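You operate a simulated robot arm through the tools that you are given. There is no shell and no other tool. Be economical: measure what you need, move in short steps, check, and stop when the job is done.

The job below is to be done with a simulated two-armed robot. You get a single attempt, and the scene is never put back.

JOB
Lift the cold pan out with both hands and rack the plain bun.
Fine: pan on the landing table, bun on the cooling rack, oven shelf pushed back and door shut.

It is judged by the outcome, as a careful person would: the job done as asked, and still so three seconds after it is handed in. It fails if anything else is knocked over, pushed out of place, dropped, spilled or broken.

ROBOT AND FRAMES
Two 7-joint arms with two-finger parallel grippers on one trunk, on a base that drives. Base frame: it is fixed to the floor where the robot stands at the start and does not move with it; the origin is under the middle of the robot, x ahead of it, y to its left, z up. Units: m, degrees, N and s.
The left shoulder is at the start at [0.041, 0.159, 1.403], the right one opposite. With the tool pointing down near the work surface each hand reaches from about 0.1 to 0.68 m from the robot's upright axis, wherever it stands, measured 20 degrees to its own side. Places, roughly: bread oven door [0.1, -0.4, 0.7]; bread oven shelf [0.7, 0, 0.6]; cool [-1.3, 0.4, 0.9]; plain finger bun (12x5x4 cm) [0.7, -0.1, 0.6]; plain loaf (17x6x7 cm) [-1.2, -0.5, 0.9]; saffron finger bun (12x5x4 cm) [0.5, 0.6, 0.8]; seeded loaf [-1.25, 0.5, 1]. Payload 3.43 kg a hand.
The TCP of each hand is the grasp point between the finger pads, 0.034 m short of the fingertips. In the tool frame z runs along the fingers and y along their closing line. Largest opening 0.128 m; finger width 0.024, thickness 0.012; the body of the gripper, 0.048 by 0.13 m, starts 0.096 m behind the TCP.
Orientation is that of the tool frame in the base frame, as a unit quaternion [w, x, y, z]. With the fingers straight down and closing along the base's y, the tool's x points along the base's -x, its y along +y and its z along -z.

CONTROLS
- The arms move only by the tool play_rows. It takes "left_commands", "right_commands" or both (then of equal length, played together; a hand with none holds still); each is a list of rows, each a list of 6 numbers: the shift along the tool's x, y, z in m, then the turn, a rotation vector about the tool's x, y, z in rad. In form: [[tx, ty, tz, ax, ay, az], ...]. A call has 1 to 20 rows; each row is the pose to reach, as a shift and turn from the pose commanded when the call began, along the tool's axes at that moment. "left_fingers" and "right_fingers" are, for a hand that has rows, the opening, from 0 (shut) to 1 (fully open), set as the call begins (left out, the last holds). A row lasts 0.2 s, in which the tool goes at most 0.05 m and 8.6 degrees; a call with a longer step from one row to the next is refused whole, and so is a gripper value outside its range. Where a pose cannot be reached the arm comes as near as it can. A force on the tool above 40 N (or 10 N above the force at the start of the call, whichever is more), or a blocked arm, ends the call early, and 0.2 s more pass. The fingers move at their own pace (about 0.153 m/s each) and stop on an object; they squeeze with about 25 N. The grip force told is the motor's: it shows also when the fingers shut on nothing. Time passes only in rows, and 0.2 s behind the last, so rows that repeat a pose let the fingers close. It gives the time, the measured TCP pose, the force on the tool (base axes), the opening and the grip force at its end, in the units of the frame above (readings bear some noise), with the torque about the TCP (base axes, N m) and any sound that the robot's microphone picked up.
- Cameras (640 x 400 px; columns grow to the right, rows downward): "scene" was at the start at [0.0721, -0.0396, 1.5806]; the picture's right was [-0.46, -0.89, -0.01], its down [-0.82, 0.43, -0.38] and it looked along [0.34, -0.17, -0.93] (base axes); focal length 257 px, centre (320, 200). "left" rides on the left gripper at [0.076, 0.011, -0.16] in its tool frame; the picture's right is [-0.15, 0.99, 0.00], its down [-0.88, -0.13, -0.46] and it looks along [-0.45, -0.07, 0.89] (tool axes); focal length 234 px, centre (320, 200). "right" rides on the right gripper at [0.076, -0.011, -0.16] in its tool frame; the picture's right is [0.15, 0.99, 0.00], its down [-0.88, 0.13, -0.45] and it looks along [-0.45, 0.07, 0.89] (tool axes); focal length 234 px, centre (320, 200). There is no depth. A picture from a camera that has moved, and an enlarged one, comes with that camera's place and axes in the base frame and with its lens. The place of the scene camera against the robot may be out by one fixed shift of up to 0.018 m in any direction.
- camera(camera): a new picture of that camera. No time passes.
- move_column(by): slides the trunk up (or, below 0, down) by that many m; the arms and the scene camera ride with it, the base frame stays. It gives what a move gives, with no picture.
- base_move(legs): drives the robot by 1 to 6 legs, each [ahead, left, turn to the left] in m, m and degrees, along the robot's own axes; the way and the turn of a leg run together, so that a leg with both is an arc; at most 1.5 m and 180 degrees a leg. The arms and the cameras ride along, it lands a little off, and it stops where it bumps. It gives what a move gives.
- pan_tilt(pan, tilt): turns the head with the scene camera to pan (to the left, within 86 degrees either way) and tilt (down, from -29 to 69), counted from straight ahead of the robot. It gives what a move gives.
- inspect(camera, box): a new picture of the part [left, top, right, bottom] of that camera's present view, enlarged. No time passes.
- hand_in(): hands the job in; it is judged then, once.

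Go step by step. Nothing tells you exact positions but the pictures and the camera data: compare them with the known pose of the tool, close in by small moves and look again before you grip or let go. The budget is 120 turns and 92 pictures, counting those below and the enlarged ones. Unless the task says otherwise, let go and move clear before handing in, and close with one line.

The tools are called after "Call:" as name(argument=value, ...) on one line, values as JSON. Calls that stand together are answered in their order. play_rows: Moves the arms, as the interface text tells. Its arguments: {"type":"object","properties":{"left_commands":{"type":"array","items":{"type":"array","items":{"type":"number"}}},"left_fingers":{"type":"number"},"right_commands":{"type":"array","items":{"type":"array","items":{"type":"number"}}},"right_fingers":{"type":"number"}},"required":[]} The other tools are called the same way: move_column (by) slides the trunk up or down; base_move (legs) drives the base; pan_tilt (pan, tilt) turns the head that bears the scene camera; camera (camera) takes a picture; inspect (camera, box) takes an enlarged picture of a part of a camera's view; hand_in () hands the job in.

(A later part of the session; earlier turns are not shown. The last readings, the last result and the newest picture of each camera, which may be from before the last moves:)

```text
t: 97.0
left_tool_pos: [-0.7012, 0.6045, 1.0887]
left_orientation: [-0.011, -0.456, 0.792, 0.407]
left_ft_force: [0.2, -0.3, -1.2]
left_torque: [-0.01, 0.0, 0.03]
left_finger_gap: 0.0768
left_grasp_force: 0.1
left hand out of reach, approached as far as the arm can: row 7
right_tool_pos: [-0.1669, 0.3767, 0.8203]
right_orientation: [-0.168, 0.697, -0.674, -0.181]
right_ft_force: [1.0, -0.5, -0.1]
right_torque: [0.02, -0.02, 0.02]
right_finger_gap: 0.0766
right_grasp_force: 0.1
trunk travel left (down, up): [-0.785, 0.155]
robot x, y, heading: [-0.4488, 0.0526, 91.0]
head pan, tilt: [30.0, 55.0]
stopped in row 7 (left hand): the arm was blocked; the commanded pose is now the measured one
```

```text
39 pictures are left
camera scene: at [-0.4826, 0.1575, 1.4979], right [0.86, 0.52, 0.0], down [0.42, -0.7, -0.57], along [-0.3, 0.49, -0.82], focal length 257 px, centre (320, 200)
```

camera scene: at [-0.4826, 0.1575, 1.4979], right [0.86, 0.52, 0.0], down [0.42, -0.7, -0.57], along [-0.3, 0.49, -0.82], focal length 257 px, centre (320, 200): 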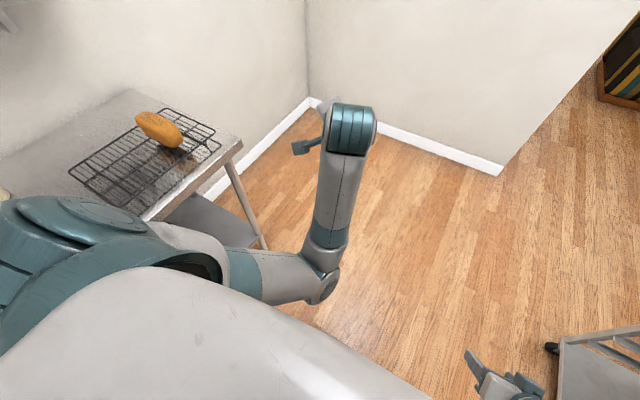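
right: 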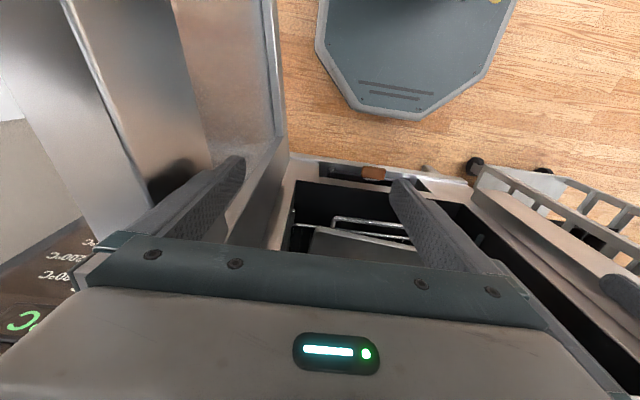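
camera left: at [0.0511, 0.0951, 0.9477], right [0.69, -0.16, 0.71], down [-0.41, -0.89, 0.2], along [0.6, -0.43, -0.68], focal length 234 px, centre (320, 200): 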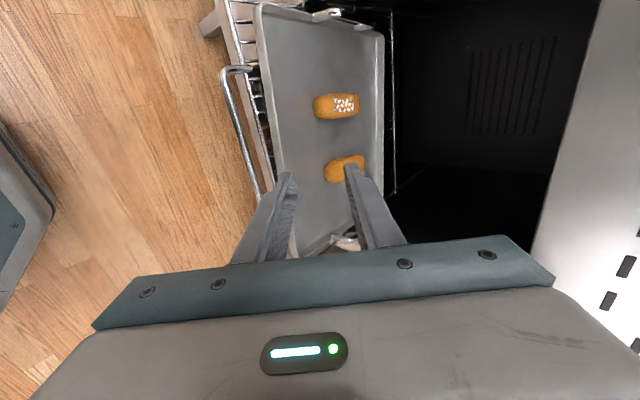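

Untwisting there pulled the elbow in again. I'll repeat the stretch-and-twist, retract, and pitch the hand straight down before untwisting.

Call:
play_rows(left_commands=[[-0.025, 0.016, 0.027, -0.032, -0.05, 0.096], [-0.05, 0.032, 0.053, -0.065, -0.1, 0.193], [-0.075, 0.048, 0.08, -0.097, -0.151, 0.289], [-0.1, 0.065, 0.107, -0.129, -0.202, 0.386], [-0.126, 0.081, 0.134, -0.161, -0.252, 0.482], [-0.151, 0.097, 0.16, -0.194, -0.302, 0.579], [-0.176, 0.113, 0.187, -0.226, -0.353, 0.675]])

Call:
play_rows(left_commands=[[-0.01, -0.017, -0.037, 0, 0, 0], [-0.021, -0.034, -0.074, 0, 0, 0], [-0.031, -0.05, -0.111, 0, 0, 0], [-0.042, -0.067, -0.148, 0, 0, 0], [-0.052, -0.084, -0.185, 0, 0, 0], [-0.063, -0.101, -0.222, 0, 0, 0], [-0.063, -0.101, -0.222, 0.142, 0, 0], [-0.063, -0.101, -0.222, 0.284, 0, 0], [-0.063, -0.101, -0.222, 0.426, 0, 0], [-0.063, -0.101, -0.222, 0.568, 0, 0], [-0.063, -0.101, -0.222, 0.71, 0, 0], [-0.063, -0.101, -0.222, 0.852, 0, 0], [-0.063, -0.101, -0.222, 0.994, 0, 0], [-0.063, -0.101, -0.222, 1.13, 0, 0]])

Call:
camera(camera="scene")

```text
t: 98.6
left_tool_pos: [-0.7529, 0.8817, 1.0978]
left_orientation: [-0.056, -0.087, 0.838, 0.536]
left_ft_force: [0.4, 0.6, 0.6]
left_torque: [0.02, 0.0, -0.01]
left_finger_gap: 0.077
left_grasp_force: 0.2
right_tool_pos: [-0.1673, 0.377, 0.8203]
right_orientation: [-0.168, 0.696, -0.675, -0.179]
right_ft_force: [-0.7, 0.8, 0.6]
right_torque: [0.0, -0.01, -0.01]
right_finger_gap: 0.0767
right_grasp_force: 0.1
trunk travel left (down, up): [-0.785, 0.155]
robot x, y, heading: [-0.4511, 0.0526, 91.4]
head pan, tilt: [30.0, 55.0]
```

```text
t: 101.6
left_tool_pos: [-0.6864, 0.7681, 1.0277]
left_orientation: [0.001, -0.102, 0.995, 0.005]
left_ft_force: [-0.2, 0.8, -0.8]
left_torque: [0.01, -0.01, 0.0]
left_finger_gap: 0.0767
left_grasp_force: 0.0
left hand out of reach, approached as far as the arm can: row 10, 11, 12, 13, 14
right_tool_pos: [-0.1662, 0.3768, 0.8204]
right_orientation: [-0.168, 0.696, -0.674, -0.181]
right_ft_force: [0.7, -0.2, 0.2]
right_torque: [0.0, 0.04, 0.01]
right_finger_gap: 0.0766
right_grasp_force: 0.0
trunk travel left (down, up): [-0.785, 0.155]
robot x, y, heading: [-0.4502, 0.0526, 91.1]
head pan, tilt: [30.0, 55.0]
```

```text
38 pictures are left
camera scene: at [-0.4807, 0.1573, 1.4979], right [0.86, 0.52, 0.0], down [0.42, -0.7, -0.57], along [-0.3, 0.49, -0.82], focal length 257 px, centre (320, 200)
```

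scene: 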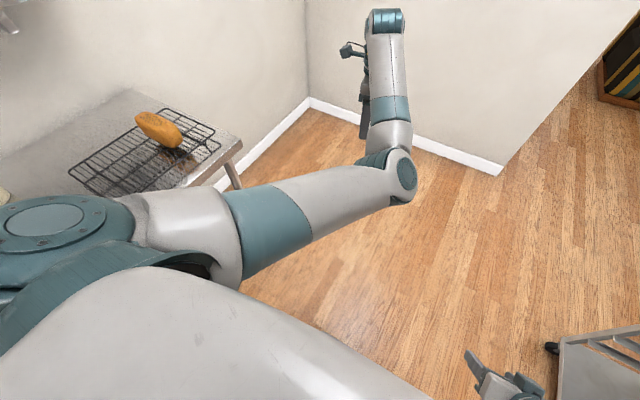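

I'll try the mirrored attitude instead (hand flipped 180° about its axis, which grips identically): stretch, twist further the same way, then retract.

Call:
play_rows(left_commands=[[0.005, 0.015, -0.009, -0.141, 0, 0], [0.01, 0.03, -0.018, -0.282, 0, 0], [0.015, 0.046, -0.027, -0.424, 0, 0], [0.02, 0.061, -0.036, -0.565, 0, 0], [0.026, 0.077, -0.045, -0.706, 0, 0], [0.031, 0.092, -0.054, -0.848, 0, 0], [0.036, 0.107, -0.063, -0.989, 0, 0], [0.041, 0.123, -0.072, -1.13, 0, 0]])

Call:
play_rows(left_commands=[[0, 0, 0, 0, 0, 0.14], [0, 0, 0, 0, 0, 0.28], [0, 0, 0, 0, 0, 0.42], [0, 0, 0, 0, 0, 0.56], [0, 0, 0, 0, 0, 0.7], [0, 0, 0, 0, 0, 0.84], [0, 0, 0, 0, 0, 0.98], [0, 0, 0, 0, 0, 1.12], [0, 0, 0, 0, 0, 1.26], [0, 0, 0, 0, 0, 1.4], [0, 0, 0, 0, 0, 1.5], [-0.011, -0.019, -0.041, 0, 0, 1.5], [-0.022, -0.038, -0.082, 0, 0, 1.5], [-0.033, -0.057, -0.123, 0, 0, 1.5], [-0.043, -0.075, -0.163, 0, 0, 1.5], [-0.054, -0.094, -0.204, 0, 0, 1.5], [-0.065, -0.113, -0.245, 0, 0, 1.5]])

Call:
camera(camera="scene")

```text
t: 103.4
left_tool_pos: [-0.7589, 0.8767, 1.098]
left_orientation: [-0.056, -0.089, 0.837, 0.537]
left_ft_force: [0.0, 0.4, -0.3]
left_torque: [0.0, 0.0, 0.0]
left_finger_gap: 0.077
left_grasp_force: 0.1
right_tool_pos: [-0.1671, 0.3763, 0.8205]
right_orientation: [-0.169, 0.696, -0.674, -0.181]
right_ft_force: [-0.1, 0.3, -0.3]
right_torque: [-0.01, 0.02, 0.01]
right_finger_gap: 0.0769
right_grasp_force: 0.0
trunk travel left (down, up): [-0.785, 0.155]
robot x, y, heading: [-0.4494, 0.057, 91.2]
head pan, tilt: [30.0, 55.0]
```

```text
t: 107.0
left_tool_pos: [-0.637, 0.628, 1.099]
left_orientation: [-0.407, 0.505, 0.673, 0.354]
left_ft_force: [-0.3, -0.9, 0.9]
left_torque: [0.01, 0.0, 0.02]
left_finger_gap: 0.0767
left_grasp_force: 0.1
right_tool_pos: [-0.1674, 0.3762, 0.82]
right_orientation: [-0.169, 0.696, -0.674, -0.181]
right_ft_force: [0.5, 0.5, 0.4]
right_torque: [0.03, 0.02, 0.0]
right_finger_gap: 0.0767
right_grasp_force: 0.2
trunk travel left (down, up): [-0.785, 0.155]
robot x, y, heading: [-0.4479, 0.052, 91.3]
head pan, tilt: [30.0, 55.0]
```

```text
37 pictures are left
camera scene: at [-0.4818, 0.1566, 1.498], right [0.86, 0.52, 0.0], down [0.42, -0.7, -0.57], along [-0.3, 0.49, -0.82], focal length 257 px, centre (320, 200)
```

scene: 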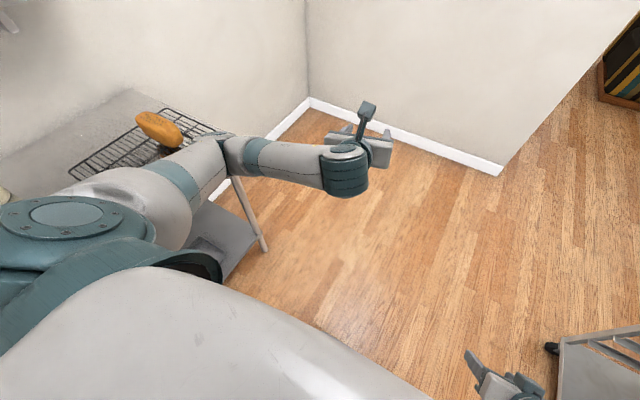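

The elbow is out and the hand flipped, as wanted. Now I pitch it down to match the right hand's tilt.

Call:
play_rows(left_commands=[[0, 0, 0, -0.021, -0.129, 0.04], [0, 0, 0, -0.041, -0.258, 0.08], [0, 0, 0, -0.062, -0.387, 0.12], [0, 0, 0, -0.082, -0.516, 0.16], [0, 0, 0, -0.103, -0.645, 0.2], [0, 0, 0, -0.103, -0.645, 0.2]])

Call:
camera(camera="scene")

```text
t: 108.4
left_tool_pos: [-0.6392, 0.6276, 1.0988]
left_orientation: [-0.179, 0.676, 0.695, 0.167]
left_ft_force: [-0.3, -0.3, 0.7]
left_torque: [0.0, -0.04, 0.02]
left_finger_gap: 0.0768
left_grasp_force: 0.1
right_tool_pos: [-0.167, 0.3768, 0.8195]
right_orientation: [-0.169, 0.696, -0.674, -0.181]
right_ft_force: [-1.1, 0.2, 0.2]
right_torque: [-0.03, -0.02, 0.0]
right_finger_gap: 0.0769
right_grasp_force: 0.0
trunk travel left (down, up): [-0.785, 0.155]
robot x, y, heading: [-0.4512, 0.0572, 91.3]
head pan, tilt: [30.0, 55.0]
```

```text
36 pictures are left
camera scene: at [-0.4831, 0.1569, 1.498], right [0.86, 0.52, 0.0], down [0.42, -0.7, -0.57], along [-0.3, 0.49, -0.82], focal length 257 px, centre (320, 200)
```

scene: 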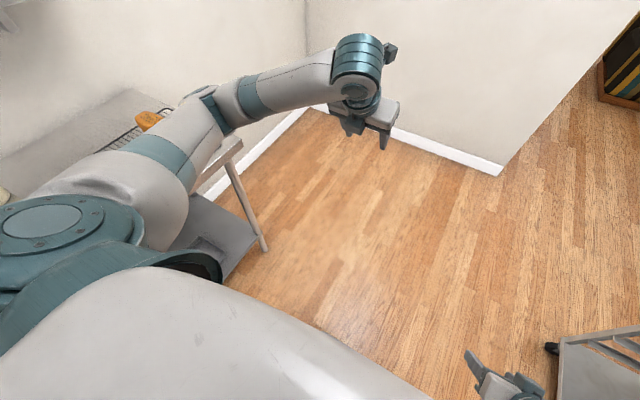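

Good. I lower the left hand to the working height, then turn back to the oven.

Call:
play_rows(left_commands=[[-0.027, 0.008, 0.032, 0, 0, 0], [-0.055, 0.017, 0.065, 0, 0, 0], [-0.082, 0.025, 0.097, 0, 0, 0], [-0.109, 0.033, 0.13, 0, 0, 0], [-0.137, 0.042, 0.162, 0, 0, 0], [-0.164, 0.05, 0.195, 0, 0, 0]])

Call:
base_move(legs=[[0, 0, -91.3]])

Call:
pan_tilt(pan=0, tilt=50)

Call:
camera(camera="scene")

```text
t: 109.8
left_tool_pos: [-0.5876, 0.5763, 0.8502]
left_orientation: [-0.18, 0.676, 0.695, 0.167]
left_ft_force: [-0.3, 0.7, 0.3]
left_torque: [-0.03, -0.01, 0.04]
left_finger_gap: 0.0768
left_grasp_force: 0.1
right_tool_pos: [-0.167, 0.3766, 0.8201]
right_orientation: [-0.168, 0.697, -0.674, -0.181]
right_ft_force: [0.2, -0.2, 0.1]
right_torque: [-0.04, -0.04, -0.02]
right_finger_gap: 0.0769
right_grasp_force: 0.0
trunk travel left (down, up): [-0.785, 0.155]
robot x, y, heading: [-0.4497, 0.0513, 91.3]
head pan, tilt: [30.0, 55.0]
```

```text
t: 114.1
left_tool_pos: [0.0766, 0.1767, 0.8497]
left_orientation: [-0.005, 0.969, 0.0, 0.246]
left_ft_force: [-0.8, 0.9, 1.2]
left_torque: [0.02, 0.02, -0.03]
left_finger_gap: 0.0769
left_grasp_force: 0.0
right_tool_pos: [-0.1344, -0.2359, 0.8206]
right_orientation: [0.247, -0.002, 0.969, 0.005]
right_ft_force: [-0.5, 1.0, -0.6]
right_torque: [0.0, -0.01, 0.02]
right_finger_gap: 0.0767
right_grasp_force: 0.0
trunk travel left (down, up): [-0.785, 0.155]
robot x, y, heading: [-0.4505, 0.0506, -0.4]
head pan, tilt: [30.0, 55.0]
```

```text
t: 115.0
left_tool_pos: [0.0763, 0.1774, 0.8498]
left_orientation: [-0.004, 0.969, 0.0, 0.246]
left_ft_force: [0.2, 0.1, 0.3]
left_torque: [0.0, -0.01, -0.02]
left_finger_gap: 0.0767
left_grasp_force: 0.1
right_tool_pos: [-0.1355, -0.2365, 0.8208]
right_orientation: [0.247, -0.003, 0.969, 0.005]
right_ft_force: [0.1, -0.3, 0.5]
right_torque: [-0.03, 0.0, -0.01]
right_finger_gap: 0.0767
right_grasp_force: 0.1
trunk travel left (down, up): [-0.785, 0.155]
robot x, y, heading: [-0.4489, 0.0515, -0.3]
head pan, tilt: [0.0, 50.0]
```

```text
35 pictures are left
camera scene: at [-0.3177, 0.0444, 1.5044], right [-0.01, -1.0, 0.0], down [-0.77, 0.0, -0.64], along [0.64, 0.0, -0.77], focal length 257 px, centre (320, 200)
```

scene: 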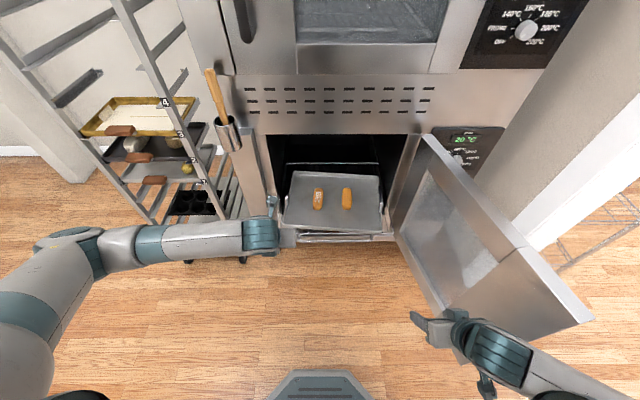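

Arms are in good posture. I drive in to working distance and advance the right hand over its lug.

Call:
base_move(legs=[[0.29, 0, 0]])

Call:
play_rows(right_commands=[[-0.035, 0.005, 0.02, 0, 0, 0], [-0.07, 0.01, 0.04, 0, 0, 0], [-0.105, 0.015, 0.06, 0, 0, 0], [-0.14, 0.02, 0.08, 0, 0, 0], [-0.175, 0.02, 0.1, 0, 0, 0]])

Call:
camera(camera="scene")

Call:
camera(camera="right")

Call:
camera(camera="left")

```text
t: 117.0
left_tool_pos: [0.366, 0.1804, 0.8511]
left_orientation: [-0.003, 0.969, 0.002, 0.247]
left_ft_force: [-0.2, 0.0, 0.5]
left_torque: [0.01, 0.04, -0.02]
left_finger_gap: 0.0766
left_grasp_force: 0.1
right_tool_pos: [0.1578, -0.2346, 0.8221]
right_orientation: [0.248, -0.005, 0.969, 0.003]
right_ft_force: [-0.4, -0.5, 0.6]
right_torque: [0.03, -0.02, -0.01]
right_finger_gap: 0.0768
right_grasp_force: 0.1
trunk travel left (down, up): [-0.785, 0.155]
robot x, y, heading: [-0.1568, 0.0527, -0.2]
head pan, tilt: [0.0, 50.0]
```

```text
t: 118.1
left_tool_pos: [0.3156, 0.0895, 0.8543]
left_orientation: [-0.019, 0.965, -0.061, 0.255]
left_ft_force: [3.3, -6.7, -6.0]
left_torque: [0.68, 0.06, 0.4]
left_finger_gap: 0.0769
left_grasp_force: 0.0
right_tool_pos: [0.2145, -0.2888, 0.8114]
right_orientation: [0.249, 0.057, 0.967, 0.012]
right_ft_force: [-5.7, 7.7, -5.0]
right_torque: [-0.74, -0.87, -0.35]
right_finger_gap: 0.0767
right_grasp_force: 0.1
trunk travel left (down, up): [-0.785, 0.155]
robot x, y, heading: [-0.2087, 0.0724, -6.6]
head pan, tilt: [0.0, 50.0]
stopped in row 5 (right hand): the arm was blocked; the commanded pose is now the measured one
```

```text
34 pictures are left
camera scene: at [-0.0767, 0.1174, 1.5054], right [-0.12, -0.99, 0.05], down [-0.76, 0.06, -0.65], along [0.64, -0.12, -0.76], focal length 257 px, centre (320, 200)
```

scene: 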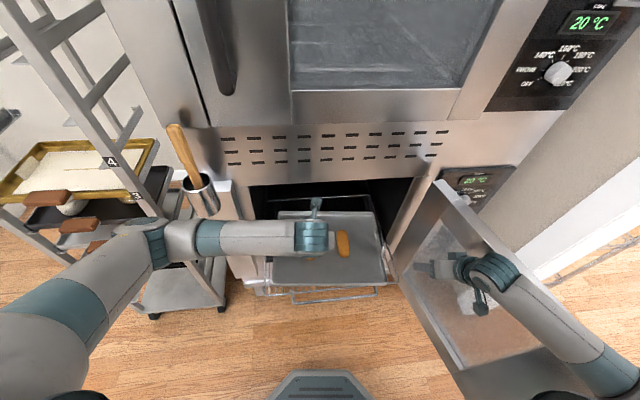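

```text
33 pictures are left
camera right: at [0.0695, -0.2925, 0.9143], right [-0.03, 1.0, -0.02], down [0.56, 0.03, 0.83], along [0.83, 0.01, -0.56], focal length 234 px, centre (320, 200)
```

right: 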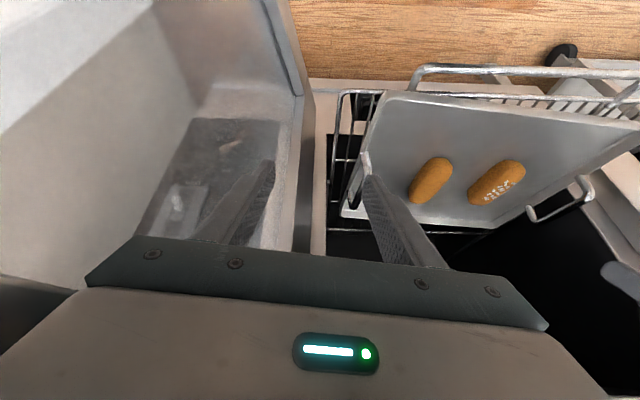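

```text
32 pictures are left
camera left: at [0.3017, 0.0664, 1.0272], right [-0.23, -0.96, -0.14], down [-0.97, 0.24, -0.03], along [0.06, 0.13, -0.99], focal length 234 px, centre (320, 200)
```

left: 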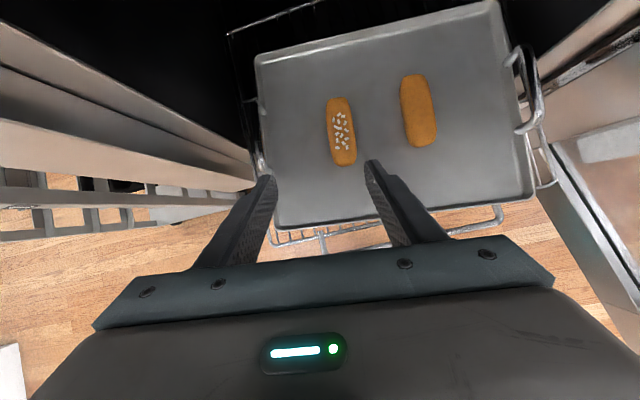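

The right arm pressed on the door and shoved the base a little. I'll back the right hand off, raise the trunk 0.1 m, then square up the base slightly farther left.

Call:
play_rows(right_commands=[[0.02, 0.02, -0.01, 0, 0, 0], [0.04, 0.035, -0.03, 0, 0, 0], [0.06, 0.05, -0.05, 0, 0, 0]])

Call:
move_column(by=0.1)

Call:
camera(camera="scene")

```text
t: 118.4
left_tool_pos: [0.313, 0.0863, 0.863]
left_orientation: [-0.034, 0.963, -0.048, 0.263]
left_ft_force: [-0.9, -0.5, 0.3]
left_torque: [-0.11, 0.03, -0.09]
left_finger_gap: 0.0768
left_grasp_force: 0.0
right_tool_pos: [0.2228, -0.2819, 0.8097]
right_orientation: [0.262, 0.039, 0.963, 0.04]
right_ft_force: [-6.9, 120.0, 7.9]
right_torque: [-11.09, -0.92, -4.33]
right_finger_gap: 0.0768
right_grasp_force: 0.0
trunk travel left (down, up): [-0.785, 0.155]
robot x, y, heading: [-0.1949, 0.0746, -5.4]
head pan, tilt: [0.0, 50.0]
stopped in row 1 (right hand): the force on the tool passed its limit at 61 N (the readings are from after the stop); the commanded pose is now the measured one
```

```text
t: 118.7
left_tool_pos: [0.3132, 0.078, 0.8647]
left_orientation: [-0.044, 0.963, -0.05, 0.26]
left_ft_force: [-0.1, 1.2, 0.8]
left_torque: [-0.19, -0.01, -0.1]
left_finger_gap: 0.0768
left_grasp_force: 0.0
right_tool_pos: [0.2232, -0.2783, 0.8045]
right_orientation: [0.261, 0.033, 0.963, 0.061]
right_ft_force: [31.8, 102.7, -2.8]
right_torque: [-9.38, 2.75, -1.18]
right_finger_gap: 0.0765
right_grasp_force: 0.1
trunk travel left (down, up): [-0.789, 0.151]
robot x, y, heading: [-0.1984, 0.0816, -4.8]
head pan, tilt: [0.0, 50.0]
stopped: the force on the tool passed its limit at 136 N (the readings are from after the stop); the commanded pose is now the measured one
```

```text
31 pictures are left
camera scene: at [-0.0825, 0.1202, 1.5128], right [-0.09, -1.0, 0.04], down [-0.76, 0.04, -0.65], along [0.65, -0.09, -0.76], focal length 257 px, centre (320, 200)
```

scene: 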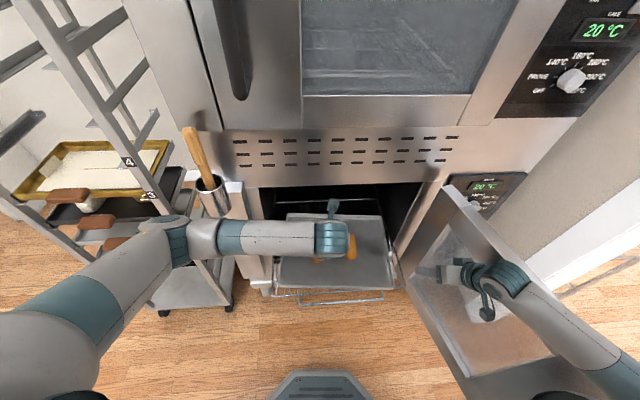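

The right hand is wedged against the door. I'll back the base out straight, where the door flares away.

Call:
base_move(legs=[[-0.12, 0.03, 0]])

Call:
camera(camera="scene")

```text
t: 120.0
left_tool_pos: [0.1966, 0.0939, 0.856]
left_orientation: [-0.05, 0.964, -0.06, 0.254]
left_ft_force: [0.5, 0.4, -0.5]
left_torque: [-0.04, 0.03, -0.02]
left_finger_gap: 0.0767
left_grasp_force: 0.1
right_tool_pos: [0.1002, -0.27, 0.7855]
right_orientation: [0.251, 0.051, 0.965, 0.058]
right_ft_force: [0.6, 1.4, 0.2]
right_torque: [-0.05, 0.06, 0.01]
right_finger_gap: 0.077
right_grasp_force: 0.2
trunk travel left (down, up): [-0.789, 0.151]
robot x, y, heading: [-0.3235, 0.119, -6.0]
head pan, tilt: [0.0, 50.0]
```

```text
30 pictures are left
camera scene: at [-0.1953, 0.0998, 1.508], right [-0.1, -0.99, 0.0], down [-0.76, 0.08, -0.64], along [0.64, -0.07, -0.77], focal length 257 px, centre (320, 200)
```

scene: 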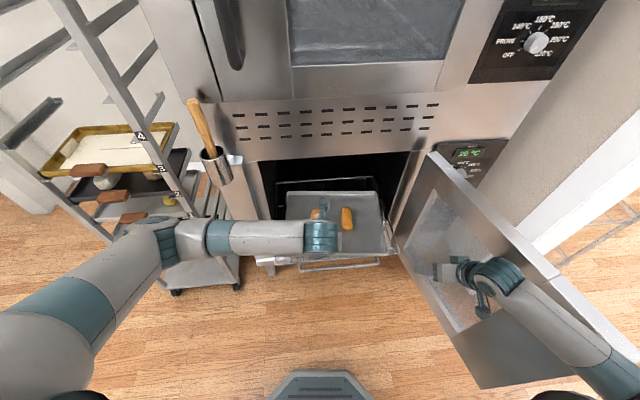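

Free again. I raise the trunk, square the heading, and bring the right hand inward.

Call:
move_column(by=0.13)

Call:
base_move(legs=[[0, 0, 6]])

Call:
play_rows(right_commands=[[0, 0.03, 0, 0, 0, 0], [0, 0.06, 0, 0, 0, 0], [0, 0.09, 0, 0, 0, 0]])

Call:
camera(camera="scene")

```text
t: 121.6
left_tool_pos: [0.1974, 0.0912, 0.987]
left_orientation: [-0.051, 0.964, -0.061, 0.254]
left_ft_force: [0.0, 0.6, -0.7]
left_torque: [0.0, 0.0, 0.02]
left_finger_gap: 0.077
left_grasp_force: 0.1
right_tool_pos: [0.1007, -0.2723, 0.9165]
right_orientation: [0.251, 0.051, 0.965, 0.06]
right_ft_force: [-0.3, -0.6, 0.6]
right_torque: [0.02, -0.01, -0.04]
right_finger_gap: 0.0766
right_grasp_force: 0.0
trunk travel left (down, up): [-0.919, 0.021]
robot x, y, heading: [-0.3268, 0.1161, -5.9]
head pan, tilt: [0.0, 50.0]
```

```text
t: 122.5
left_tool_pos: [0.196, 0.1444, 0.9868]
left_orientation: [-0.065, 0.966, -0.01, 0.251]
left_ft_force: [-0.5, 0.2, 0.5]
left_torque: [0.02, -0.01, 0.0]
left_finger_gap: 0.0769
left_grasp_force: 0.0
right_tool_pos: [0.1398, -0.2268, 0.9161]
right_orientation: [0.247, 0.002, 0.966, 0.073]
right_ft_force: [-0.9, 0.5, 0.8]
right_torque: [-0.01, -0.01, -0.02]
right_finger_gap: 0.077
right_grasp_force: 0.1
trunk travel left (down, up): [-0.919, 0.021]
robot x, y, heading: [-0.322, 0.1244, -0.0]
head pan, tilt: [0.0, 50.0]
```

```text
t: 123.3
left_tool_pos: [0.1965, 0.1466, 0.9867]
left_orientation: [-0.064, 0.966, -0.01, 0.249]
left_ft_force: [0.3, 0.7, 0.1]
left_torque: [-0.01, 0.03, -0.01]
left_finger_gap: 0.0768
left_grasp_force: 0.0
right_tool_pos: [0.1352, -0.135, 0.9276]
right_orientation: [0.248, 0.002, 0.966, 0.072]
right_ft_force: [0.1, 0.4, 0.0]
right_torque: [-0.01, -0.02, -0.01]
right_finger_gap: 0.077
right_grasp_force: 0.1
trunk travel left (down, up): [-0.919, 0.021]
robot x, y, heading: [-0.3267, 0.1191, 0.2]
head pan, tilt: [0.0, 50.0]
```

```text
29 pictures are left
camera scene: at [-0.1929, 0.1107, 1.6391], right [0.0, -1.0, 0.0], down [-0.77, 0.0, -0.64], along [0.64, 0.0, -0.77], focal length 257 px, centre (320, 200)
```

scene: 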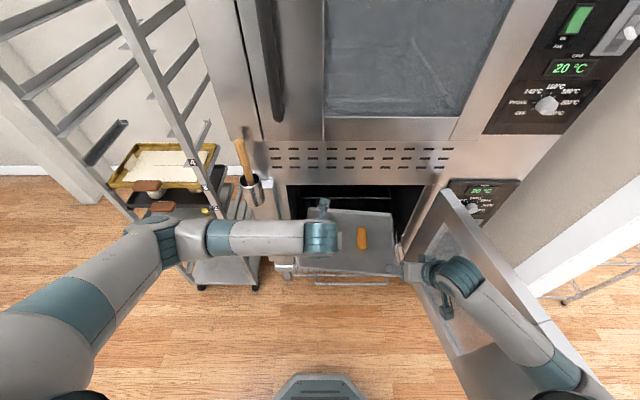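

Everything is clear now. I drive forward with hands high, then level out the hand attitudes to match the pan's slight yaw.

Call:
base_move(legs=[[0.21, 0, 0]])

Call:
play_rows(left_commands=[[0, 0, 0, -0.084, 0, 0.02], [0, 0, 0, -0.168, 0.001, 0.039], [0, 0, 0, -0.168, 0.001, 0.039]], right_commands=[[0, 0, 0, 0.094, 0, 0.025], [0, 0, 0, 0.188, -0.004, 0.051], [0, 0, 0, 0.188, -0.004, 0.051]])

Call:
camera(camera="left")

```text
t: 124.9
left_tool_pos: [0.4016, 0.1467, 0.9868]
left_orientation: [-0.065, 0.966, -0.009, 0.251]
left_ft_force: [-0.1, -0.3, 1.1]
left_torque: [0.03, -0.03, 0.0]
left_finger_gap: 0.0768
left_grasp_force: 0.1
right_tool_pos: [0.3417, -0.1358, 0.9266]
right_orientation: [0.248, 0.0, 0.966, 0.074]
right_ft_force: [-0.4, 0.6, 0.1]
right_torque: [0.01, 0.02, -0.01]
right_finger_gap: 0.0766
right_grasp_force: 0.1
trunk travel left (down, up): [-0.919, 0.021]
robot x, y, heading: [-0.1193, 0.1204, 0.4]
head pan, tilt: [0.0, 50.0]
```

```text
t: 125.7
left_tool_pos: [0.4038, 0.1458, 0.9863]
left_orientation: [0.012, 0.968, -0.049, 0.247]
left_ft_force: [0.3, 0.4, -0.1]
left_torque: [0.02, 0.01, 0.02]
left_finger_gap: 0.0766
left_grasp_force: 0.1
right_tool_pos: [0.3437, -0.1372, 0.9267]
right_orientation: [0.246, 0.047, 0.968, -0.011]
right_ft_force: [-0.5, -0.5, 0.3]
right_torque: [-0.02, 0.01, -0.01]
right_finger_gap: 0.0768
right_grasp_force: 0.1
trunk travel left (down, up): [-0.919, 0.021]
robot x, y, heading: [-0.1187, 0.1168, 0.7]
head pan, tilt: [0.0, 50.0]
```

```text
28 pictures are left
camera left: at [0.3928, 0.1351, 1.1612], right [-0.23, -0.97, -0.07], down [-0.97, 0.23, -0.02], along [0.04, 0.06, -1.0], focal length 234 px, centre (320, 200)
```

left: 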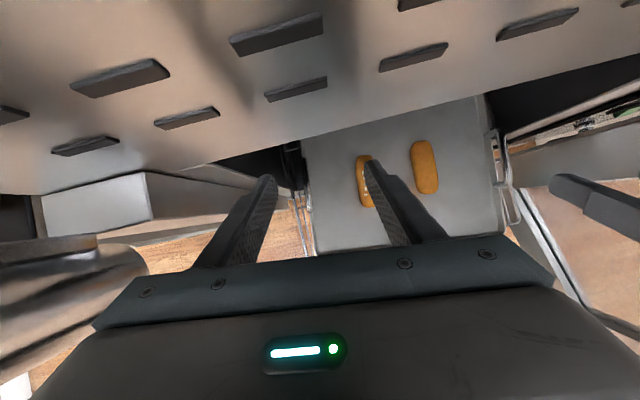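

I lower both hands to just above the lugs and look.

Call:
play_rows(left_commands=[[-0.015, -0.006, 0.037, 0, 0, 0], [-0.031, -0.013, 0.074, 0, 0, 0], [-0.046, -0.019, 0.111, 0, 0, 0], [-0.061, -0.025, 0.149, 0, 0, 0], [-0.077, -0.032, 0.186, 0, 0, 0], [-0.092, -0.038, 0.223, 0, 0, 0]], right_commands=[[0.007, -0.013, 0.036, 0, 0, 0], [0.014, -0.026, 0.071, 0, 0, 0], [0.022, -0.04, 0.107, 0, 0, 0], [0.029, -0.053, 0.142, 0, 0, 0], [0.036, -0.066, 0.178, 0, 0, 0], [0.043, -0.079, 0.213, 0, 0, 0]])

Call:
camera(camera="left")

Call:
camera(camera="right")

Call:
camera(camera="scene")

```text
t: 127.1
left_tool_pos: [0.4352, 0.1842, 0.7465]
left_orientation: [0.013, 0.968, -0.049, 0.248]
left_ft_force: [0.1, 0.4, 0.5]
left_torque: [0.02, 0.03, -0.03]
left_finger_gap: 0.0768
left_grasp_force: 0.0
right_tool_pos: [0.4004, -0.2197, 0.7185]
right_orientation: [0.246, 0.048, 0.968, -0.012]
right_ft_force: [0.5, -0.9, 0.8]
right_torque: [0.01, -0.02, 0.03]
right_finger_gap: 0.0769
right_grasp_force: 0.0
trunk travel left (down, up): [-0.919, 0.021]
robot x, y, heading: [-0.1157, 0.1177, 0.4]
head pan, tilt: [0.0, 50.0]
```

```text
27 pictures are left
camera left: at [0.4243, 0.1739, 0.9216], right [-0.23, -0.97, -0.07], down [-0.97, 0.23, -0.02], along [0.04, 0.06, -1.0], focal length 234 px, centre (320, 200)
```

left: 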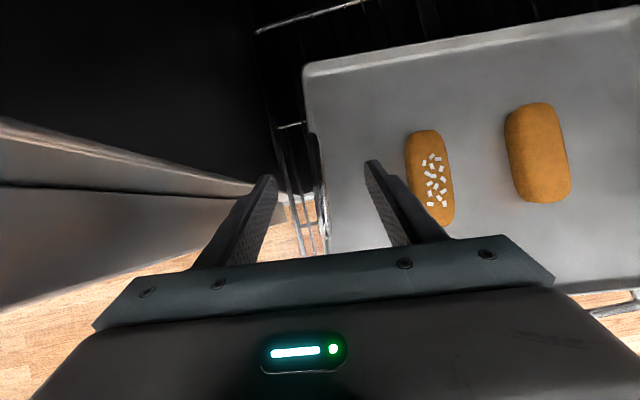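

```text
26 pictures are left
camera right: at [0.2562, -0.2177, 0.8224], right [-0.03, 1.0, -0.07], down [0.57, 0.07, 0.82], along [0.82, -0.01, -0.57], focal length 234 px, centre (320, 200)
```

right: 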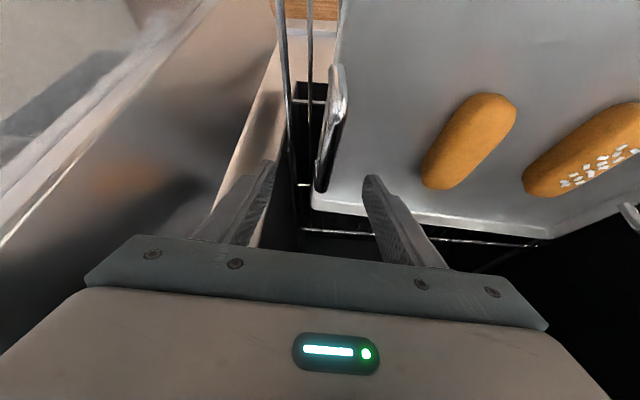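

```text
25 pictures are left
camera scene: at [0.0148, 0.1099, 1.6391], right [0.0, -1.0, 0.0], down [-0.77, 0.0, -0.64], along [0.64, 0.0, -0.77], focal length 257 px, centre (320, 200)
```

scene: 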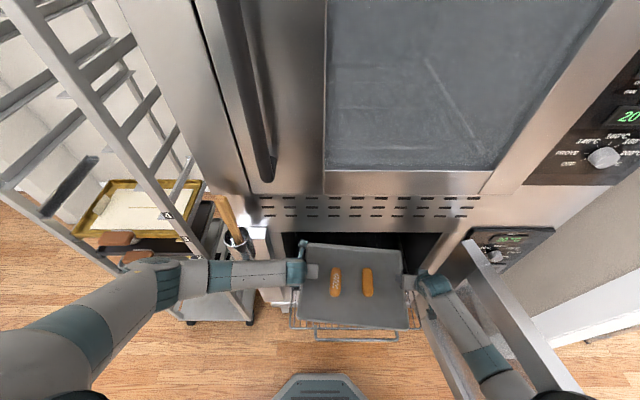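

Lug rods: left centre ≈(0.45, 0.19), right ≈(0.40, −0.218), and the fingers straddle both. I descend a bit more and check.

Call:
play_rows(left_commands=[[-0.005, -0.002, 0.017, 0, 0, 0], [-0.01, -0.004, 0.034, 0, 0, 0], [-0.016, -0.006, 0.051, 0, 0, 0], [-0.021, -0.0075, 0.068, 0, 0, 0]], right_commands=[[0.005, 0, 0.01, 0, 0, 0], [0.01, 0, 0.02, 0, 0, 0], [0.014, 0, 0.03, 0, 0, 0], [0.019, 0, 0.039, 0, 0, 0]])

Call:
camera(camera="left")

Call:
camera(camera="right")

```text
t: 128.1
left_tool_pos: [0.4491, 0.1891, 0.6765]
left_orientation: [0.012, 0.967, -0.049, 0.248]
left_ft_force: [0.5, -0.6, 0.4]
left_torque: [0.02, 0.0, 0.03]
left_finger_gap: 0.0768
left_grasp_force: 0.1
right_tool_pos: [0.402, -0.22, 0.6757]
right_orientation: [0.245, 0.048, 0.968, -0.011]
right_ft_force: [-0.3, 0.2, 0.4]
right_torque: [0.0, 0.01, -0.01]
right_finger_gap: 0.0766
right_grasp_force: 0.1
trunk travel left (down, up): [-0.919, 0.021]
robot x, y, heading: [-0.1195, 0.1202, 0.5]
head pan, tilt: [0.0, 50.0]
```

```text
24 pictures are left
camera left: at [0.4377, 0.1786, 0.8521], right [-0.23, -0.97, -0.07], down [-0.97, 0.23, -0.02], along [0.04, 0.06, -1.0], focal length 234 px, centre (320, 200)
```

left: 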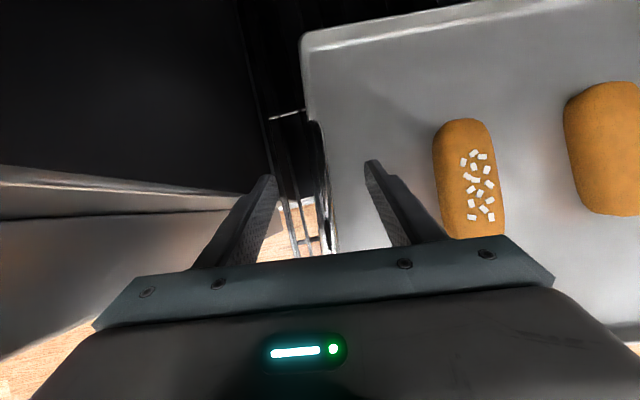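

```text
23 pictures are left
camera right: at [0.2585, -0.2192, 0.7801], right [-0.03, 1.0, -0.07], down [0.57, 0.07, 0.82], along [0.82, -0.01, -0.57], focal length 234 px, centre (320, 200)
```

right: 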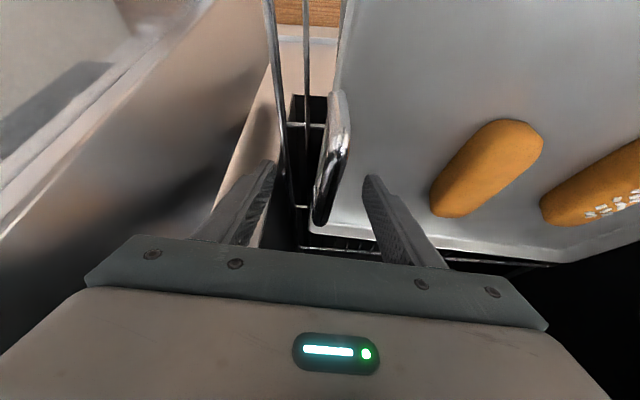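

Both rods lie centred between the fingers at about the TCP height. I close both grippers.

Call:
play_rows(left_commands=[[0, 0, 0, 0, 0, 0], [0, 0, 0, 0, 0, 0], [0, 0, 0, 0, 0, 0], [0, 0, 0, 0, 0, 0]], right_commands=[[0, 0, 0, 0, 0, 0], [0, 0, 0, 0, 0, 0], [0, 0, 0, 0, 0, 0], [0, 0, 0, 0, 0, 0]], left_fingers=0, right_fingers=0)

Call:
camera(camera="left")

Call:
camera(camera="right")

```text
t: 129.1
left_tool_pos: [0.4476, 0.1851, 0.6768]
left_orientation: [0.016, 0.967, -0.05, 0.247]
left_ft_force: [-2.2, -29.3, 0.3]
left_torque: [-0.23, 0.16, 0.32]
left_finger_gap: 0.0145
left_grasp_force: 25.2
right_tool_pos: [0.4025, -0.217, 0.6768]
right_orientation: [0.246, 0.048, 0.968, -0.009]
right_ft_force: [2.1, 31.5, 1.1]
right_torque: [0.23, -0.31, 0.2]
right_finger_gap: 0.0145
right_grasp_force: 25.3
trunk travel left (down, up): [-0.919, 0.021]
robot x, y, heading: [-0.1173, 0.1202, 0.4]
head pan, tilt: [0.0, 50.0]
```

```text
22 pictures are left
camera left: at [0.4365, 0.1757, 0.853], right [-0.23, -0.97, -0.06], down [-0.97, 0.23, -0.02], along [0.04, 0.06, -1.0], focal length 234 px, centre (320, 200)
```

left: 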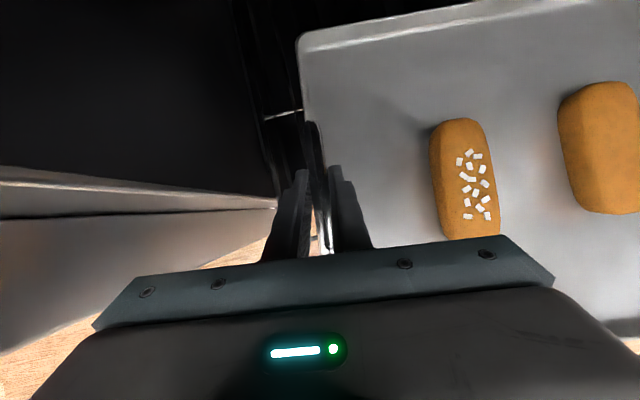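

```text
21 pictures are left
camera right: at [0.2585, -0.2163, 0.7803], right [-0.03, 1.0, -0.06], down [0.56, 0.07, 0.82], along [0.82, -0.01, -0.57], focal length 234 px, centre (320, 200)
```

right: 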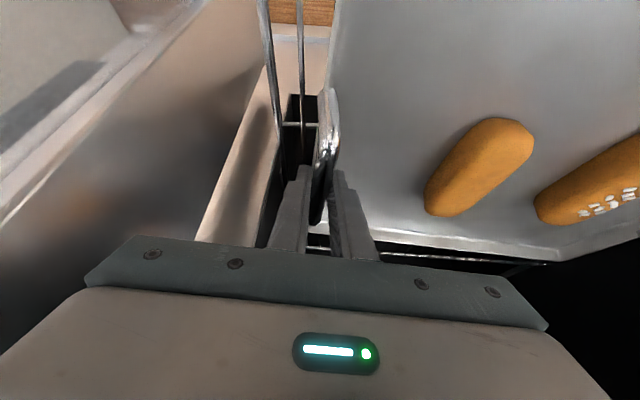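

Both lugs are held (14 mm gap). I relieve the side strain and lift gently 5 cm.

Call:
play_rows(left_commands=[[0, 0.0015, 0, 0, 0, 0], [0, 0.003, 0, 0, 0, 0], [0.0024, 0.003, -0.0044, 0, 0, 0], [0.0048, 0.003, -0.0088, 0, 0, 0], [0.0096, 0.003, -0.0176, 0, 0, 0], [0.0144, 0.003, -0.0264, 0, 0, 0], [0.0192, 0.003, -0.0352, 0, 0, 0], [0.024, 0.003, -0.044, 0, 0, 0]], right_commands=[[0, 0.0015, 0, 0, 0, 0], [0, 0.003, 0, 0, 0, 0], [-0.0024, 0.003, -0.0044, 0, 0, 0], [-0.0048, 0.003, -0.0088, 0, 0, 0], [-0.0096, 0.003, -0.0176, 0, 0, 0], [-0.0143, 0.003, -0.0264, 0, 0, 0], [-0.0191, 0.003, -0.0352, 0, 0, 0], [-0.0239, 0.003, -0.044, 0, 0, 0]])

Call:
camera(camera="scene")

```text
t: 130.9
left_tool_pos: [0.4485, 0.1847, 0.7258]
left_orientation: [0.012, 0.968, -0.049, 0.248]
left_ft_force: [-2.8, -19.1, -2.8]
left_torque: [-0.24, -0.22, -0.08]
left_finger_gap: 0.015
left_grasp_force: 25.0
right_tool_pos: [0.4015, -0.2169, 0.7265]
right_orientation: [0.246, 0.048, 0.968, -0.012]
right_ft_force: [2.6, 18.3, -3.6]
right_torque: [0.19, 0.26, -0.06]
right_finger_gap: 0.0149
right_grasp_force: 24.8
trunk travel left (down, up): [-0.919, 0.021]
robot x, y, heading: [-0.116, 0.1197, 0.4]
head pan, tilt: [0.0, 50.0]
```

```text
20 pictures are left
camera scene: at [0.0142, 0.1101, 1.639], right [0.0, -1.0, 0.0], down [-0.77, 0.0, -0.64], along [0.64, 0.0, -0.77], focal length 257 px, centre (320, 200)
```

scene: 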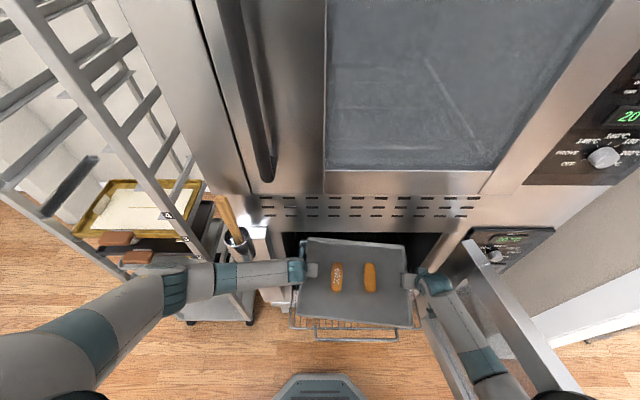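

The pan hangs level at about 3 N per hand and is clear of the shelf. I drive straight back out, then check.

Call:
base_move(legs=[[-0.3, 0, 0]])

Call:
play_rows(left_commands=[[0.014, 0, -0.026, 0, 0, 0], [0.029, 0, -0.053, 0, 0, 0], [0.043, 0, -0.079, 0, 0, 0], [0.057, 0, -0.105, 0, 0, 0], [0.072, 0, -0.132, 0, 0, 0], [0.086, 0, -0.158, 0, 0, 0], [0.1, 0, -0.185, 0, 0, 0], [0.115, 0, -0.211, 0, 0, 0], [0.129, 0, -0.237, 0, 0, 0], [0.144, 0, -0.264, 0, 0, 0], [0.156, 0, -0.286, 0, 0, 0]], right_commands=[[-0.014, 0, -0.026, 0, 0, 0], [-0.029, 0, -0.053, 0, 0, 0], [-0.043, 0, -0.079, 0, 0, 0], [-0.057, 0, -0.105, 0, 0, 0], [-0.072, 0, -0.132, 0, 0, 0], [-0.086, 0, -0.158, 0, 0, 0], [-0.1, 0, -0.185, 0, 0, 0], [-0.115, 0, -0.211, 0, 0, 0], [-0.129, 0, -0.237, 0, 0, 0], [-0.144, 0, -0.264, 0, 0, 0], [-0.156, 0, -0.286, 0, 0, 0]])

Call:
camera(camera="scene")

```text
t: 133.0
left_tool_pos: [0.1484, 0.1821, 0.7257]
left_orientation: [0.013, 0.967, -0.051, 0.247]
left_ft_force: [-2.7, -20.2, -4.3]
left_torque: [-0.13, 0.08, -0.02]
left_finger_gap: 0.0147
left_grasp_force: 24.8
right_tool_pos: [0.0981, -0.2198, 0.7256]
right_orientation: [0.245, 0.05, 0.968, -0.012]
right_ft_force: [2.7, 19.8, -3.6]
right_torque: [0.14, -0.04, -0.01]
right_finger_gap: 0.0145
right_grasp_force: 25.2
trunk travel left (down, up): [-0.919, 0.021]
robot x, y, heading: [-0.4145, 0.1206, 0.0]
head pan, tilt: [0.0, 50.0]
```

```text
t: 135.4
left_tool_pos: [0.146, 0.1814, 1.0534]
left_orientation: [0.013, 0.967, -0.051, 0.248]
left_ft_force: [2.5, 7.7, -3.2]
left_torque: [0.01, -0.08, 0.27]
left_finger_gap: 0.0147
left_grasp_force: 25.1
right_tool_pos: [0.0994, -0.2211, 1.0517]
right_orientation: [0.247, 0.051, 0.968, -0.013]
right_ft_force: [-1.9, -7.1, -3.3]
right_torque: [-0.1, 0.1, 0.2]
right_finger_gap: 0.0149
right_grasp_force: 24.9
trunk travel left (down, up): [-0.919, 0.021]
robot x, y, heading: [-0.4221, 0.1155, 0.0]
head pan, tilt: [0.0, 50.0]
```

```text
19 pictures are left
camera scene: at [-0.2865, 0.1086, 1.6389], right [0.0, -1.0, 0.0], down [-0.77, 0.0, -0.64], along [0.64, 0.0, -0.77], focal length 257 px, centre (320, 200)
```

scene: 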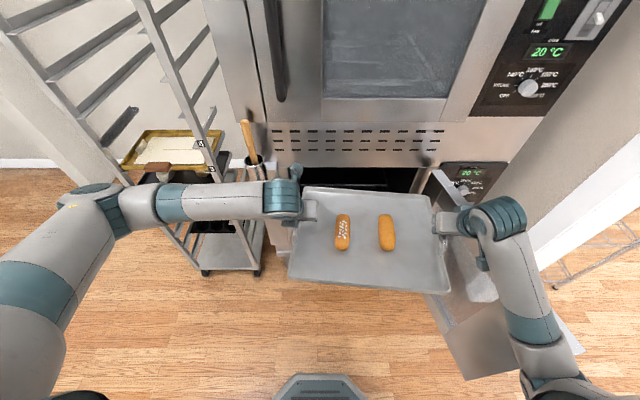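

The pan is level and clear. I'll nudge forward a little for turning clearance, turn left toward the table in steps, and look.

Call:
base_move(legs=[[0.07, 0, 0], [0, 0, 93], [0, 0, 93]])

Call:
camera(camera="scene")

```text
t: 137.6
left_tool_pos: [0.1835, 0.2957, 1.0517]
left_orientation: [-0.005, 0.969, 0.049, 0.244]
left_ft_force: [-6.5, -3.9, -0.7]
left_torque: [0.01, -0.33, -0.66]
left_finger_gap: 0.0146
left_grasp_force: 25.2
right_tool_pos: [0.2322, -0.1062, 1.0504]
right_orientation: [0.241, -0.05, 0.969, 0.005]
right_ft_force: [0.3, -5.3, -2.4]
right_torque: [-0.01, 0.22, -0.58]
right_finger_gap: 0.0151
right_grasp_force: 24.5
trunk travel left (down, up): [-0.919, 0.021]
robot x, y, heading: [-0.3519, 0.1184, 13.2]
head pan, tilt: [0.0, 50.0]
stopped in leg 2: the force on the tool passed its limit at 80 N (the readings are from after the stop); the commanded pose is now the measured one
```

```text
18 pictures are left
camera scene: at [-0.219, 0.1362, 1.639], right [0.22, -0.97, 0.0], down [-0.75, -0.17, -0.64], along [0.63, 0.14, -0.77], focal length 257 px, centre (320, 200)
```

scene: 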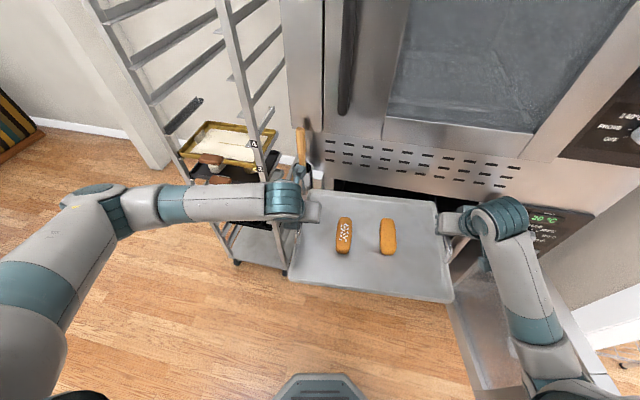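

The pan's corner likely touched the peel holder while turning; nothing seems displaced. I'll back straight away, then turn to face +y.

Call:
base_move(legs=[[-0.14, 0, 0]])

Call:
inspect(camera="scene", box=[200, 80, 480, 290])

```text
t: 138.9
left_tool_pos: [0.0508, 0.2654, 1.0521]
left_orientation: [-0.005, 0.968, 0.052, 0.244]
left_ft_force: [-2.9, -0.4, -3.4]
left_torque: [-0.04, 0.25, -0.7]
left_finger_gap: 0.0151
left_grasp_force: 25.1
right_tool_pos: [0.0967, -0.1345, 1.0498]
right_orientation: [0.242, -0.052, 0.969, 0.006]
right_ft_force: [4.3, -0.3, -3.2]
right_torque: [-0.02, -0.31, -0.7]
right_finger_gap: 0.015
right_grasp_force: 24.7
trunk travel left (down, up): [-0.919, 0.021]
robot x, y, heading: [-0.4832, 0.0869, 13.0]
head pan, tilt: [0.0, 50.0]
```

```text
1.90 times, centred on (340, 185) of scene
camera zoom: at [-0.3531, 0.106, 1.6387], right [0.22, -0.97, 0.0], down [-0.75, -0.17, -0.64], along [0.62, 0.14, -0.77], focal length 489 px, centre (282, 229)
```

zoom: 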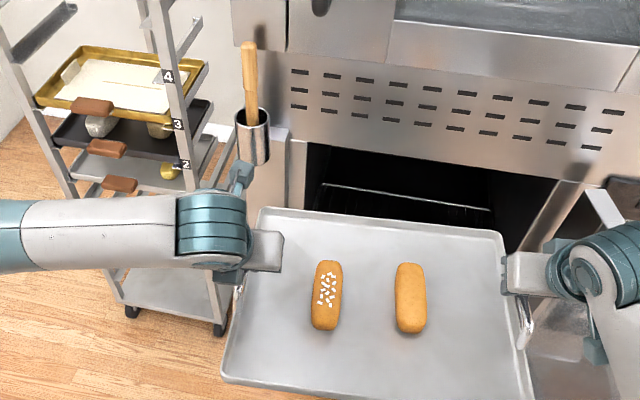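

All intact. Turn to face +y, then reverse toward −y before the last turn to the table.

Call:
base_move(legs=[[0, 0, 40], [0, 0, 40]])

Call:
base_move(legs=[[-0.24, 0, 0], [0, 0, 48], [0, 0, 45]])

Call:
camera(camera="scene")

```text
t: 143.0
left_tool_pos: [-0.571, 0.6425, 1.053]
left_orientation: [-0.163, 0.707, 0.664, 0.183]
left_ft_force: [0.2, -2.5, -2.6]
left_torque: [-0.08, -0.03, -0.7]
left_finger_gap: 0.0151
left_grasp_force: 25.2
right_tool_pos: [-0.1675, 0.6208, 1.0508]
right_orientation: [0.182, -0.664, 0.707, 0.162]
right_ft_force: [-0.1, 3.8, -3.5]
right_torque: [0.06, -0.03, -0.72]
right_finger_gap: 0.0148
right_grasp_force: 25.0
trunk travel left (down, up): [-0.919, 0.021]
robot x, y, heading: [-0.4822, 0.0872, 93.2]
head pan, tilt: [0.0, 50.0]
```

```text
t: 149.0
left_tool_pos: [-1.0227, -0.2646, 1.0524]
left_orientation: [-0.245, 0.006, 0.969, 0.008]
left_ft_force: [3.0, -0.3, -3.7]
left_torque: [0.03, 0.01, -0.71]
left_finger_gap: 0.0149
left_grasp_force: 24.8
right_tool_pos: [-1.0232, 0.1386, 1.0499]
right_orientation: [-0.009, 0.97, -0.006, -0.242]
right_ft_force: [-3.2, -0.1, -3.7]
right_torque: [0.04, 0.03, -0.69]
right_finger_gap: 0.0147
right_grasp_force: 24.9
trunk travel left (down, up): [-0.919, 0.021]
robot x, y, heading: [-0.4687, -0.1497, -173.6]
head pan, tilt: [0.0, 50.0]
```

```text
16 pictures are left
camera scene: at [-0.5947, -0.1711, 1.639], right [-0.11, 0.99, 0.0], down [0.76, 0.08, -0.64], along [-0.64, -0.07, -0.77], focal length 257 px, centre (320, 200)
```

scene: 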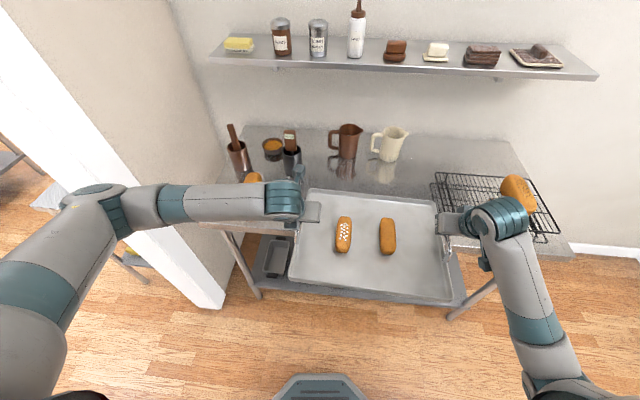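

The pan faces the table squarely, centred at y≈−0.06. I drive forward over the free spot.

Call:
base_move(legs=[[0.1, -0.012, 0], [0.11, -0.013, 0]])

Call:
camera(camera="scene")

```text
t: 151.0
left_tool_pos: [-1.234, -0.2612, 1.0518]
left_orientation: [-0.245, 0.006, 0.97, 0.008]
left_ft_force: [3.1, 0.2, -2.6]
left_torque: [0.05, -0.1, -0.72]
left_finger_gap: 0.0148
left_grasp_force: 25.1
right_tool_pos: [-1.2314, 0.1431, 1.0516]
right_orientation: [-0.009, 0.97, -0.007, -0.241]
right_ft_force: [-4.2, 0.0, -3.3]
right_torque: [0.02, 0.12, -0.67]
right_finger_gap: 0.0147
right_grasp_force: 24.8
trunk travel left (down, up): [-0.919, 0.021]
robot x, y, heading: [-0.6814, -0.1472, -174.0]
head pan, tilt: [0.0, 50.0]
```

```text
15 pictures are left
camera scene: at [-0.8042, -0.1689, 1.639], right [-0.11, 0.99, 0.0], down [0.76, 0.08, -0.64], along [-0.64, -0.07, -0.77], focal length 257 px, centre (320, 200)
```

scene: 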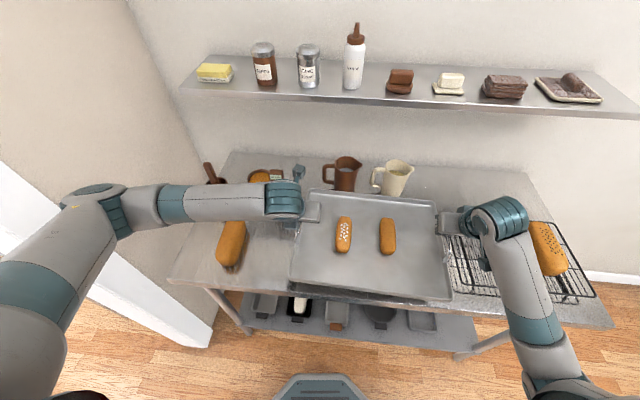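

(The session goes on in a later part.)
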